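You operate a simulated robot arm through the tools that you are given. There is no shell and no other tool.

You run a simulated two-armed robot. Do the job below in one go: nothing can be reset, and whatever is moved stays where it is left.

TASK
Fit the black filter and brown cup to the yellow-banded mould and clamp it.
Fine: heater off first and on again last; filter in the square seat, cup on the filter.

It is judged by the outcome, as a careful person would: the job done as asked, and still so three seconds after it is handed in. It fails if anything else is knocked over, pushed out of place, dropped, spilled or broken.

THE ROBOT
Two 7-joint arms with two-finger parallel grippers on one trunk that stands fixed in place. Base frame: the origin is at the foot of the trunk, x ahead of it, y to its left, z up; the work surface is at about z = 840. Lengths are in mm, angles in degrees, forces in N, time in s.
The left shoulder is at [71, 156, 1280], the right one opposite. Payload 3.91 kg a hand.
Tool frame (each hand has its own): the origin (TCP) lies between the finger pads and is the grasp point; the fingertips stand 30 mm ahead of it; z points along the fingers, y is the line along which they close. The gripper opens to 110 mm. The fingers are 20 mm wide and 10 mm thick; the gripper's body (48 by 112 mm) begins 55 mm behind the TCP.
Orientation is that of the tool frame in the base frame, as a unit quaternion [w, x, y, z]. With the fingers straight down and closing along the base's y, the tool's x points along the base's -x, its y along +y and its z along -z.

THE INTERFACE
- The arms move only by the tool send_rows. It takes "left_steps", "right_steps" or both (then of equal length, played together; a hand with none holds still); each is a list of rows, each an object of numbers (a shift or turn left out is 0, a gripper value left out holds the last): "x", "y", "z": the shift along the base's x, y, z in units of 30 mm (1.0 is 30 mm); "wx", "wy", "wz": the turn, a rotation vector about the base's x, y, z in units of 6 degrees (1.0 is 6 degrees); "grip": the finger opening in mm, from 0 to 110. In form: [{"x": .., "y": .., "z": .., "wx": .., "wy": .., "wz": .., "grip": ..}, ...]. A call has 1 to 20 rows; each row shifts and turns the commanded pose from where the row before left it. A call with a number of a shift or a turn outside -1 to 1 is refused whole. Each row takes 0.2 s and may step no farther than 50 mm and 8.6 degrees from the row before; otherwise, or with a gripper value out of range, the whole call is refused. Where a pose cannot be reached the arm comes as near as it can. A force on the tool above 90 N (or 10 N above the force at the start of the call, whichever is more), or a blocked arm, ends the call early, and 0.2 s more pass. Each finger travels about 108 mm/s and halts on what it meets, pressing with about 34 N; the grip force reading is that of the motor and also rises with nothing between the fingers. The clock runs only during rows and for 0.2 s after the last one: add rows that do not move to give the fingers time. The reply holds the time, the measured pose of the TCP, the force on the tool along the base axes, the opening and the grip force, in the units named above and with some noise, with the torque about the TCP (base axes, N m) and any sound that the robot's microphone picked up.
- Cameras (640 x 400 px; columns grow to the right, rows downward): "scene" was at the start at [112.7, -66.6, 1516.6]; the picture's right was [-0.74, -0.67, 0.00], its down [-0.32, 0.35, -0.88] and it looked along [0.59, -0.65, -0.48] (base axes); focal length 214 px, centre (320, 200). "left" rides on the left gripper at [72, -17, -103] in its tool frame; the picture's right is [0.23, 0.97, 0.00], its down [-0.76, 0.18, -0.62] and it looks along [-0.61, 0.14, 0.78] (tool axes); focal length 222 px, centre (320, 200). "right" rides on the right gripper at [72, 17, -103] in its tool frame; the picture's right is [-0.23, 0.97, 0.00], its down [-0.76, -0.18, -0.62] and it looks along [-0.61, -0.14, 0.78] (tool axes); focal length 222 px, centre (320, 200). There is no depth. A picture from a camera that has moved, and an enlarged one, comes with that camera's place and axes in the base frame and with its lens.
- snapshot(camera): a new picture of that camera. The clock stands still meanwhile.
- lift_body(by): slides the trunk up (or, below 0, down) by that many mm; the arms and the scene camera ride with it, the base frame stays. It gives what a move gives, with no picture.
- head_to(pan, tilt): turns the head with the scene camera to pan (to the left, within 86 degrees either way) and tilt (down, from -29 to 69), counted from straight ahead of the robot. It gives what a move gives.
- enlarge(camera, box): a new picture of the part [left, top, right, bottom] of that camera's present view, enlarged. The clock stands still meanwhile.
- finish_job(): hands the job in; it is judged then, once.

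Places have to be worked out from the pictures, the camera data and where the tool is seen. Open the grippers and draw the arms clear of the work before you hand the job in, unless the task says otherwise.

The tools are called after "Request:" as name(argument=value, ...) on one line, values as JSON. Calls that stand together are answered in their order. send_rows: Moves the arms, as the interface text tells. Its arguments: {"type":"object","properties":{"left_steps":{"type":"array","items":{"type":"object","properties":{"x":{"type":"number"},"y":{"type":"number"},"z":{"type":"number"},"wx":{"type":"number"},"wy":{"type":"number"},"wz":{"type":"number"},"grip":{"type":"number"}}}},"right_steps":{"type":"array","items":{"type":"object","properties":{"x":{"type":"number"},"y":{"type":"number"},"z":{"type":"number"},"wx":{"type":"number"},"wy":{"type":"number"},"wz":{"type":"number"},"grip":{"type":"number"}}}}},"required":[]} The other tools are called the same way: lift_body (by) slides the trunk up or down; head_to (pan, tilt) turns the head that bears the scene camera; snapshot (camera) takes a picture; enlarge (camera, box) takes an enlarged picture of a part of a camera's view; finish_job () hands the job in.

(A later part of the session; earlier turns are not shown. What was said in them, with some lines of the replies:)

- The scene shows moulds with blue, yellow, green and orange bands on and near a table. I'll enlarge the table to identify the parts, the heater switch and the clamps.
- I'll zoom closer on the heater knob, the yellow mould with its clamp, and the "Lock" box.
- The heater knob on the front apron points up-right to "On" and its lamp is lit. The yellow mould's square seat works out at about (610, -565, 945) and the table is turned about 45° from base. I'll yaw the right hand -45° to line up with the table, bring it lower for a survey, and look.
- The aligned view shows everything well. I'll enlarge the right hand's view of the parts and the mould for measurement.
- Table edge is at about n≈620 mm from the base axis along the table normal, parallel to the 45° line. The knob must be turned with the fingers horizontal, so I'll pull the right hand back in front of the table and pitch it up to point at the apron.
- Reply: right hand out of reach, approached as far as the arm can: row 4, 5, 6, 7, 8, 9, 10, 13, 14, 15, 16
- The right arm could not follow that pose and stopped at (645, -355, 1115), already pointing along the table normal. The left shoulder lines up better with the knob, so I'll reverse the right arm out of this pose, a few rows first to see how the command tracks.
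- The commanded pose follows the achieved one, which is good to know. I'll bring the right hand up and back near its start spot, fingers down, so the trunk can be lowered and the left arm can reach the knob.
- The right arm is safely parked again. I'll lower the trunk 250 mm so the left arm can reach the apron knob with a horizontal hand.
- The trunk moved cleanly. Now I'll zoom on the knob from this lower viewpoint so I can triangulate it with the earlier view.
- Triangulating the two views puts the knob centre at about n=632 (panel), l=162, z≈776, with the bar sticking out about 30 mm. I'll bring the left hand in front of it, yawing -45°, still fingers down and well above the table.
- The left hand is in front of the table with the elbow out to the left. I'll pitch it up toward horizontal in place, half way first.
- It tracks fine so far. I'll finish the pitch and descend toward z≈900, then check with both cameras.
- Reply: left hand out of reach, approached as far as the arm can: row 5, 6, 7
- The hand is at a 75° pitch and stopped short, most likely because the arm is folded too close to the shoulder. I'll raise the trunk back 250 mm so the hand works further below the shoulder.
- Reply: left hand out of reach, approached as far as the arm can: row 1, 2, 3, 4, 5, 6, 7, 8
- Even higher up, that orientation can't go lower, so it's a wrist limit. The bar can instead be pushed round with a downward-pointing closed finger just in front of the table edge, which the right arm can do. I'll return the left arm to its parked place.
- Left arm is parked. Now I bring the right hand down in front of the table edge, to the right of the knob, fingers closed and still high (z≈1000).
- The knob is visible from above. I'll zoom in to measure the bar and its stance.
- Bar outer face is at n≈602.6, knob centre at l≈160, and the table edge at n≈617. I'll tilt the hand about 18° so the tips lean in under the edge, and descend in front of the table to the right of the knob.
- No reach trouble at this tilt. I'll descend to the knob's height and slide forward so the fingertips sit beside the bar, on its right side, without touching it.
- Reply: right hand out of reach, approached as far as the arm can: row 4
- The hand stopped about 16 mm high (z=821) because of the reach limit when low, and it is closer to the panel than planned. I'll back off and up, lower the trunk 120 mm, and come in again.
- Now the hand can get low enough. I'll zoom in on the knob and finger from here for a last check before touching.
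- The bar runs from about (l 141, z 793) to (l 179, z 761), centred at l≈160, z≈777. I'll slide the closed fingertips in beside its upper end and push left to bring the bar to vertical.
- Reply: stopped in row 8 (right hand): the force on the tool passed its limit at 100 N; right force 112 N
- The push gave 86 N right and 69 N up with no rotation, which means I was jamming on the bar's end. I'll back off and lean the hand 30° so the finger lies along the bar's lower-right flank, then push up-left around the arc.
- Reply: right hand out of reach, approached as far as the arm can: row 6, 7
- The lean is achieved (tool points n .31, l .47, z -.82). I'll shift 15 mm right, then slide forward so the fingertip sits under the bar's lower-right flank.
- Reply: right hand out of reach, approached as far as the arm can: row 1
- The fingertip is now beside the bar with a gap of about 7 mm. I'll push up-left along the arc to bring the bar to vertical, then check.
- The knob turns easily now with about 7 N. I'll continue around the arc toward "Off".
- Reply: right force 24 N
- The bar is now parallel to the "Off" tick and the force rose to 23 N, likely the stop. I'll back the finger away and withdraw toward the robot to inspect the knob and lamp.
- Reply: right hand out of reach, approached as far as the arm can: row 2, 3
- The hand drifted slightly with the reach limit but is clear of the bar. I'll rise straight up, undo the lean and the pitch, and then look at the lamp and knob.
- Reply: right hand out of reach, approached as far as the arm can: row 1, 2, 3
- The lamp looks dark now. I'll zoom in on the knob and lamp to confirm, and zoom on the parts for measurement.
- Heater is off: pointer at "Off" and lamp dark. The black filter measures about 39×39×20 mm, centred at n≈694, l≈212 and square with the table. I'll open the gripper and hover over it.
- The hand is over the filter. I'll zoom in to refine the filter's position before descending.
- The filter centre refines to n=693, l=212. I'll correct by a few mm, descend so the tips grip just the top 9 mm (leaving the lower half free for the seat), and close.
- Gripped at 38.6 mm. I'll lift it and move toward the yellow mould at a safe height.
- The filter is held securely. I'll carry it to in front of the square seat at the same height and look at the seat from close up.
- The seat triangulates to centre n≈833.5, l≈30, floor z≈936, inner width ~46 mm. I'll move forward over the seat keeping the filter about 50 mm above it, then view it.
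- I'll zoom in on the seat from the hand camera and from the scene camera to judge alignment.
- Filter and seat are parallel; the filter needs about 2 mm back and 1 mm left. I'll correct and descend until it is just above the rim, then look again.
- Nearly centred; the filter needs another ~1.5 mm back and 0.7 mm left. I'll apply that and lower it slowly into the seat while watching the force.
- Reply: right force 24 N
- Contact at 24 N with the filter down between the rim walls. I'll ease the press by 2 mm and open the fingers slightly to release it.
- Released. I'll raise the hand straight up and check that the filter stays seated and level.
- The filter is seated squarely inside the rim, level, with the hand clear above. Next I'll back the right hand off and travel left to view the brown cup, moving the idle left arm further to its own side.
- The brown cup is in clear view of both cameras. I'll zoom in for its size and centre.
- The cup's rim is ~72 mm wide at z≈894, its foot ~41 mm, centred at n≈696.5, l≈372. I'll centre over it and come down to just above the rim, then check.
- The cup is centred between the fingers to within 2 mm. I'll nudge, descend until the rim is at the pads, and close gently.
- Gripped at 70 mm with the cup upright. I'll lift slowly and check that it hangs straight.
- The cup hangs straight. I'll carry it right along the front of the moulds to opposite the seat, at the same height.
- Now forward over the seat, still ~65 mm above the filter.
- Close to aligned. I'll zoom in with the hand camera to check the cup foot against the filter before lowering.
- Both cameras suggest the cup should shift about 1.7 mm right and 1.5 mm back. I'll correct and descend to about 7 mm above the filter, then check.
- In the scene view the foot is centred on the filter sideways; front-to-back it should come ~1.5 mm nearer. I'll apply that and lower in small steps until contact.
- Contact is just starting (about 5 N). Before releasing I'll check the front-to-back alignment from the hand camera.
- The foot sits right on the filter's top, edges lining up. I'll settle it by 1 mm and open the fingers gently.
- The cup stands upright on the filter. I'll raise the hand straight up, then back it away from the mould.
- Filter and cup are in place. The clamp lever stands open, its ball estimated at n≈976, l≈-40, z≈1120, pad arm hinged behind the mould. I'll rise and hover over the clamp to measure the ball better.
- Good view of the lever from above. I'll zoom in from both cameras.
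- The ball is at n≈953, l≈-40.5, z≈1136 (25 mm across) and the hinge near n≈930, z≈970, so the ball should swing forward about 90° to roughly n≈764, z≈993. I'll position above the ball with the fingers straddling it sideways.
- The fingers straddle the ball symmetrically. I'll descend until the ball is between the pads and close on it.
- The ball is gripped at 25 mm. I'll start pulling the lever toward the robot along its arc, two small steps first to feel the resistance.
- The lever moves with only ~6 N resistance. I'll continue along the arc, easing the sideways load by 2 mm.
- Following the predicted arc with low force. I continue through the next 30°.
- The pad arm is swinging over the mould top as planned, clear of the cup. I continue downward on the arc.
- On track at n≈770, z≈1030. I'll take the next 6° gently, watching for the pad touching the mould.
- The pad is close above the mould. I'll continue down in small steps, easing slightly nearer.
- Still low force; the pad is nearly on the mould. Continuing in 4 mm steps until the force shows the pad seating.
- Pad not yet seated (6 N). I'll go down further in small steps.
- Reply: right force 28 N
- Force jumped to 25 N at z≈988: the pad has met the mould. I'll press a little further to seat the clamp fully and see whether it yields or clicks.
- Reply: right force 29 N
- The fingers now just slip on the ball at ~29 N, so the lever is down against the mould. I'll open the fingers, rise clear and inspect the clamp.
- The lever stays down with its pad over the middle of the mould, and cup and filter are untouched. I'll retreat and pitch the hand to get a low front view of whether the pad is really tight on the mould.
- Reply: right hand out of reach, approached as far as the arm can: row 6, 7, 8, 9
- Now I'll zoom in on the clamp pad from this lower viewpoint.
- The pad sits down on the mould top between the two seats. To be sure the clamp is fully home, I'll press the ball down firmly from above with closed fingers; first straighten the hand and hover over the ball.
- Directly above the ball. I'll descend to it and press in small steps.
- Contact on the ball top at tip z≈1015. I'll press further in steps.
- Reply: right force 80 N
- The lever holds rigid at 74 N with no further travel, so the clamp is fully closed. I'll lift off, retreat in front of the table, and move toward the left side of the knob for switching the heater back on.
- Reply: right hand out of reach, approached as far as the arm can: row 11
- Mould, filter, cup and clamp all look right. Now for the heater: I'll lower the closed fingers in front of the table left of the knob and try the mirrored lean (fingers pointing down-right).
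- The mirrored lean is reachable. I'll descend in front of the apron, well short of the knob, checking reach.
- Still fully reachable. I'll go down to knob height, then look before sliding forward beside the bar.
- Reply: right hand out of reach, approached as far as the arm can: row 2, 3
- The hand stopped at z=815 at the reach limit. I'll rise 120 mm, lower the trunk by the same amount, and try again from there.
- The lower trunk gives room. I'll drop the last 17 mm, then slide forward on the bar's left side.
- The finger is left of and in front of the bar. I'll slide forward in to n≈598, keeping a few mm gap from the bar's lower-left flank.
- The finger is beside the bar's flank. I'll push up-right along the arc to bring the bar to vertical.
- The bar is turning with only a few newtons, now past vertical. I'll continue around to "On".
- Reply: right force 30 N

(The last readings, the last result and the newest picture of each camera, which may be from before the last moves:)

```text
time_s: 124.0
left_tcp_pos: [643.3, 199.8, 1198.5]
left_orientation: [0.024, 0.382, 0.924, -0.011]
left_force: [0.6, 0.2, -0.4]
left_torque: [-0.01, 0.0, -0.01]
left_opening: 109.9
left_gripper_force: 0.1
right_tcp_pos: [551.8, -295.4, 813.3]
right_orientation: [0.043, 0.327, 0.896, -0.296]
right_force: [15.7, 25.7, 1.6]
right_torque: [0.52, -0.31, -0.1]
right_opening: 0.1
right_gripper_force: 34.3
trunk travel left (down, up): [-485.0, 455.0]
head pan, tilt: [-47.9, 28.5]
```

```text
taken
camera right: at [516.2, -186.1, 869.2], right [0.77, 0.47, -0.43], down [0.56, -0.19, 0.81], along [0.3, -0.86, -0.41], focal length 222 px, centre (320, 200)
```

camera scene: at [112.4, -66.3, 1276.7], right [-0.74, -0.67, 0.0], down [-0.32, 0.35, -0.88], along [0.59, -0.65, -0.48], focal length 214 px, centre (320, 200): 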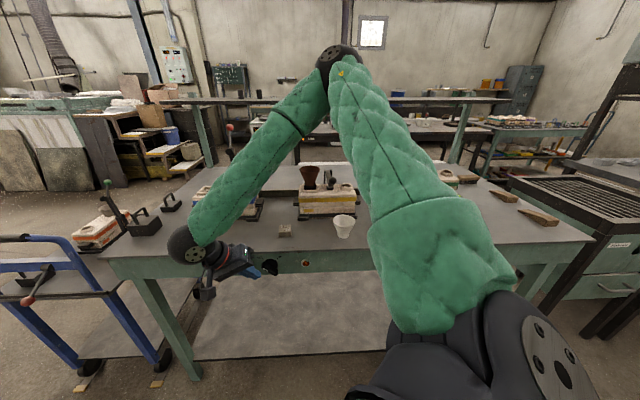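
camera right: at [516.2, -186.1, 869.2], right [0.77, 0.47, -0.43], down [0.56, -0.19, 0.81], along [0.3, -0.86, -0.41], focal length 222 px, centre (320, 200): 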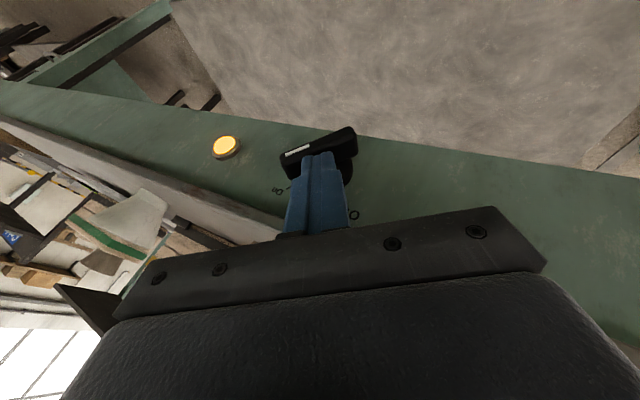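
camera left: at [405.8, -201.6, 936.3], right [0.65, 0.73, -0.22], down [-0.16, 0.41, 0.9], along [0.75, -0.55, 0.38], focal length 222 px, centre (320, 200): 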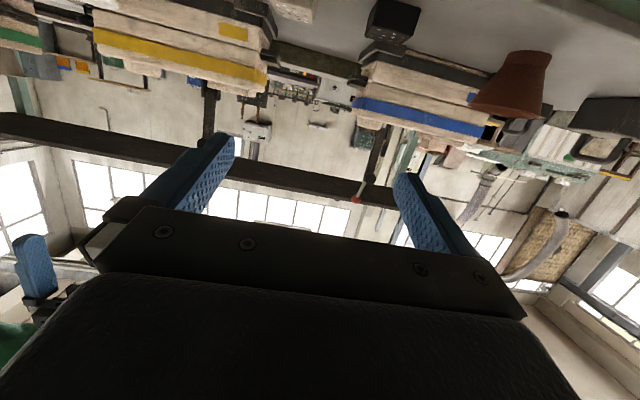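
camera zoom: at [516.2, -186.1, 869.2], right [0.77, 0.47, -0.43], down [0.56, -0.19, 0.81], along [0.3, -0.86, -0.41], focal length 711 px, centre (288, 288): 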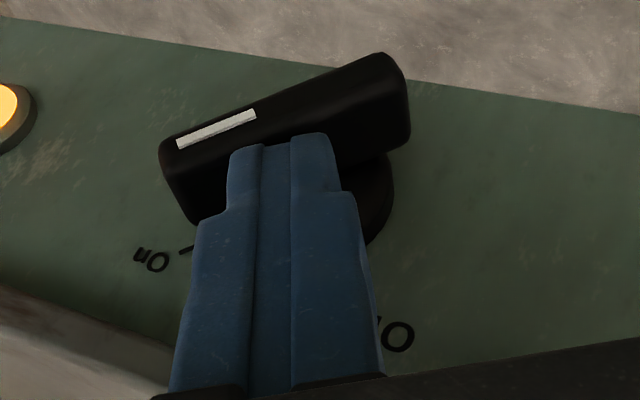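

The lamp is lit and the bar is parallel to the "On" tick with ~30 N at its stop. I'll back the finger off the bar and withdraw toward the robot.

Request:
send_rows(right_steps=[{"x": 0.1, "y": 0.1, "z": 0.13}, {"x": -0.35, "y": 0.35}, {"x": -0.35, "y": 0.35}, {"x": -0.3, "y": 0.3}, {"z": 0.4}, {"z": 0.8}, {}])

Request:
snapshot(camera="right")

Request:
enlarge(camera="scene", box=[240, 240, 340, 300])

```text
time_s: 125.5
left_tcp_pos: [642.0, 198.7, 1198.2]
left_orientation: [0.024, 0.38, 0.924, -0.011]
left_force: [0.5, 0.3, -0.1]
left_torque: [0.04, 0.02, -0.04]
left_opening: 110.3
left_gripper_force: 0.0
right_tcp_pos: [520.8, -265.0, 851.7]
right_orientation: [0.043, 0.327, 0.896, -0.297]
right_force: [0.6, 0.7, 0.1]
right_torque: [0.02, -0.04, 0.0]
right_opening: 0.1
right_gripper_force: 34.0
trunk travel left (down, up): [-485.0, 455.0]
head pan, tilt: [-47.9, 28.5]
```

```text
taken
camera right: at [487.7, -156.1, 909.5], right [0.77, 0.47, -0.43], down [0.56, -0.19, 0.81], along [0.3, -0.86, -0.41], focal length 222 px, centre (320, 200)
```

right: 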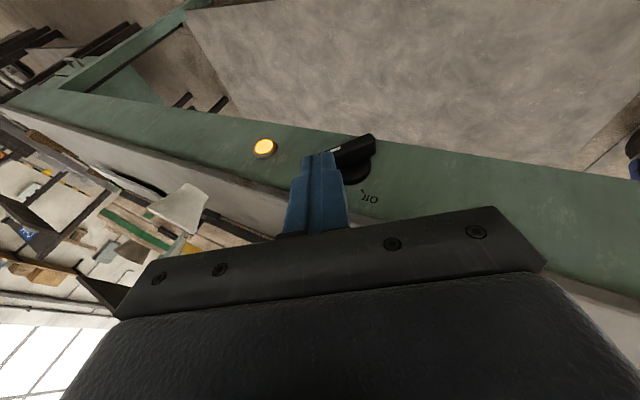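

```text
6.40 times, centred on (290, 270) of scene
camera zoom: at [113.3, -66.5, 1276.4], right [-0.74, -0.67, 0.0], down [-0.32, 0.35, -0.88], along [0.59, -0.65, -0.48], focal length 1373 px, centre (512, -248)
```

zoom: 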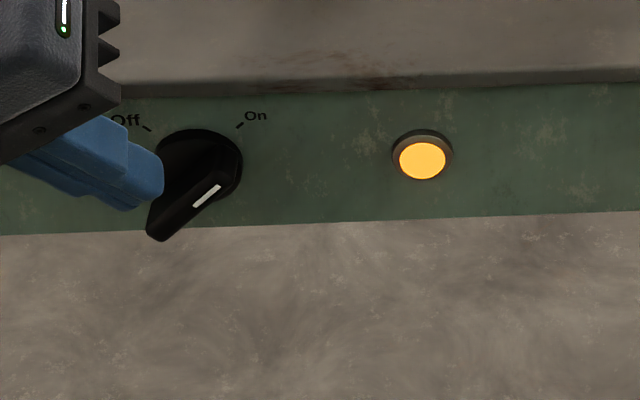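

Heater is on: pointer at "On", lamp lit. I'll raise the right hand straight up in front of the table and straighten it while rising.

Request:
send_rows(right_steps=[{"x": -0.1, "y": 0.1, "z": 0.8}, {"z": 0.8}, {"z": 0.8}, {"z": 0.8}, {"z": 0.8, "wx": 0.7071, "wy": -0.7071}, {"z": 0.8, "wx": 0.7071, "wy": -0.7071}, {"z": 0.8, "wx": 0.7071, "wy": -0.7071}, {"z": 0.8, "wx": 0.7071, "wy": -0.7071}, {"z": 0.8, "wx": 0.7071, "wy": -0.7071}, {"z": 0.8, "wx": 0.7071, "wy": 0.7071}, {"z": 0.8, "wx": 0.7071, "wy": 0.7071}, {"z": 0.8, "wx": 0.7071, "wy": 0.7071}, {}])

Request:
snapshot(camera="scene")

```text
time_s: 128.3
left_tcp_pos: [641.2, 198.7, 1200.0]
left_orientation: [0.025, 0.382, 0.924, -0.01]
left_force: [0.6, -0.4, -0.3]
left_torque: [0.01, 0.03, 0.02]
left_opening: 110.1
left_gripper_force: 0.0
right_tcp_pos: [517.2, -261.1, 1140.6]
right_orientation: [0.0, 0.382, 0.924, -0.002]
right_force: [-0.4, -0.3, -0.6]
right_torque: [-0.05, 0.02, -0.01]
right_opening: 0.1
right_gripper_force: 33.4
trunk travel left (down, up): [-485.0, 455.0]
head pan, tilt: [-47.9, 28.5]
```

```text
taken
camera scene: at [112.5, -66.1, 1276.6], right [-0.74, -0.67, 0.0], down [-0.32, 0.35, -0.88], along [0.59, -0.65, -0.48], focal length 214 px, centre (320, 200)
```

scene: 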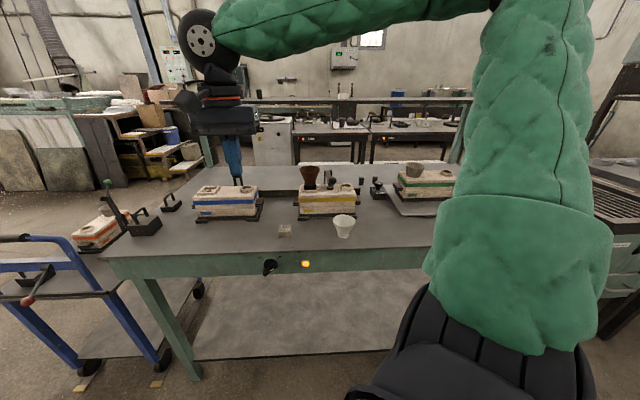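

All clear of the table. I'll raise the trunk back to its original height, then open the right gripper and park it near its start pose.

Request:
lift_body(by=240)

Request:
send_rows(right_steps=[{"grip": 110, "x": -0.25, "y": -0.56}, {"x": -0.25, "y": -0.56}, {"x": -0.25, "y": -0.56}, {"x": -0.25, "y": -0.56}, {"x": -0.25, "y": -0.56}, {"x": -0.25, "y": -0.56}, {"x": -0.25, "y": -0.56}, {"x": -0.25, "y": -0.56}, {"x": -0.25, "y": -0.56}, {"x": -0.25, "y": -0.56}, {"x": -0.25, "y": -0.56}, {"x": -0.25, "y": -0.56}, {"x": -0.25, "y": -0.56}, {}, {}])

Request:
snapshot(camera="scene")

Request:
enlarge(camera="scene", box=[180, 180, 360, 330])

Request:
enlarge(camera="scene", box=[280, 190, 380, 275])

```text
time_s: 130.8
left_tcp_pos: [641.2, 198.2, 1440.2]
left_orientation: [0.024, 0.38, 0.925, -0.011]
left_force: [-0.5, -0.5, 0.0]
left_torque: [-0.02, -0.01, 0.0]
left_opening: 110.2
left_gripper_force: 0.1
right_tcp_pos: [518.4, -260.9, 1379.6]
right_orientation: [0.0, 0.382, 0.924, -0.003]
right_force: [-0.2, 0.2, 0.4]
right_torque: [0.0, -0.02, -0.01]
right_opening: 0.1
right_gripper_force: 34.3
trunk travel left (down, up): [-725.0, 215.0]
head pan, tilt: [-47.9, 28.5]
```

```text
time_s: 134.1
left_tcp_pos: [642.4, 198.2, 1439.6]
left_orientation: [0.025, 0.381, 0.924, -0.01]
left_force: [-0.1, -0.3, 0.6]
left_torque: [0.03, 0.02, 0.01]
left_opening: 110.2
left_gripper_force: 0.0
right_tcp_pos: [422.7, -480.6, 1379.6]
right_orientation: [-0.001, 0.382, 0.924, -0.003]
right_force: [-0.1, -0.4, -0.7]
right_torque: [-0.03, -0.03, -0.01]
right_opening: 110.0
right_gripper_force: 0.0
trunk travel left (down, up): [-725.0, 215.0]
head pan, tilt: [-47.9, 28.5]
```

```text
taken
camera scene: at [112.5, -66.7, 1516.6], right [-0.74, -0.67, 0.0], down [-0.32, 0.35, -0.88], along [0.59, -0.65, -0.48], focal length 214 px, centre (320, 200)
```

scene: 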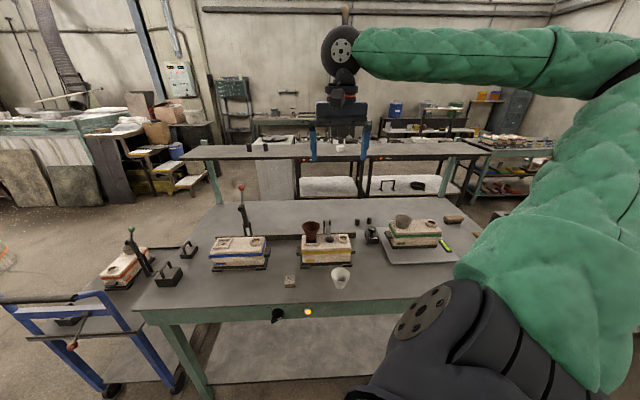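

```text
2.67 times, centred on (270, 255) of scene
camera zoom: at [112.5, -66.7, 1516.6], right [-0.74, -0.67, 0.0], down [-0.32, 0.35, -0.88], along [0.59, -0.65, -0.48], focal length 572 px, centre (453, 53)
```

zoom: 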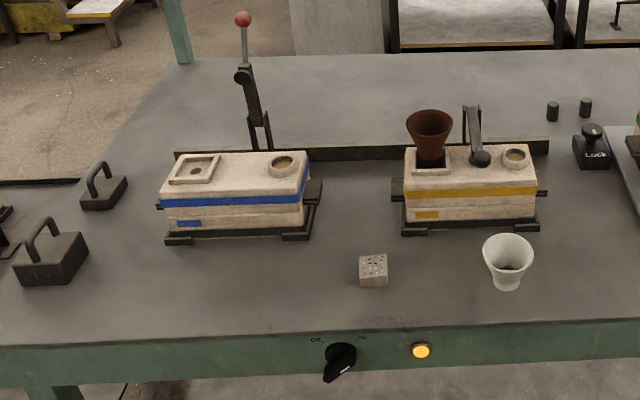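

```text
4.71 times, centred on (330, 232) of scene
camera zoom: at [112.5, -66.7, 1516.6], right [-0.74, -0.67, 0.0], down [-0.32, 0.35, -0.88], along [0.59, -0.65, -0.48], focal length 1009 px, centre (273, 47)
```

zoom: 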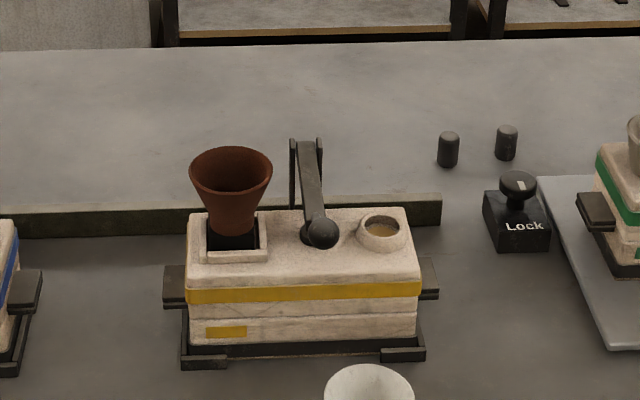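

The final view shows the black filter in the square seat, the brown cup upright on it, and the lever down with its pad on the mould. The heater is on with its lamp lit, and everything else stands where it was. Both grippers are open and the arms are clear, so I hand the job in.

Request:
finish_job()

```text
The job is handed in.
```

The job is done and handed in. The yellow-banded mould now has the black filter in its square seat, with the brown cup standing upright on the filter, and the clamp is closed.

- **Heater:** I turned it off first and back on last. The pointer is at "On" and the lamp is lit.
- **Clamp:** The lever is fully down with its pad on the mould top. It gave no further movement when pressed with about 74 N.
- **Surroundings:** In the final view the other moulds, the white filter, the white cup and the "Lock" box look unmoved.
- **Arms:** Both grippers are open and the arms are drawn clear of the work.

My first push on the heater knob jammed at about 100 N without turning it. I changed the angle, and it then turned freely both ways.
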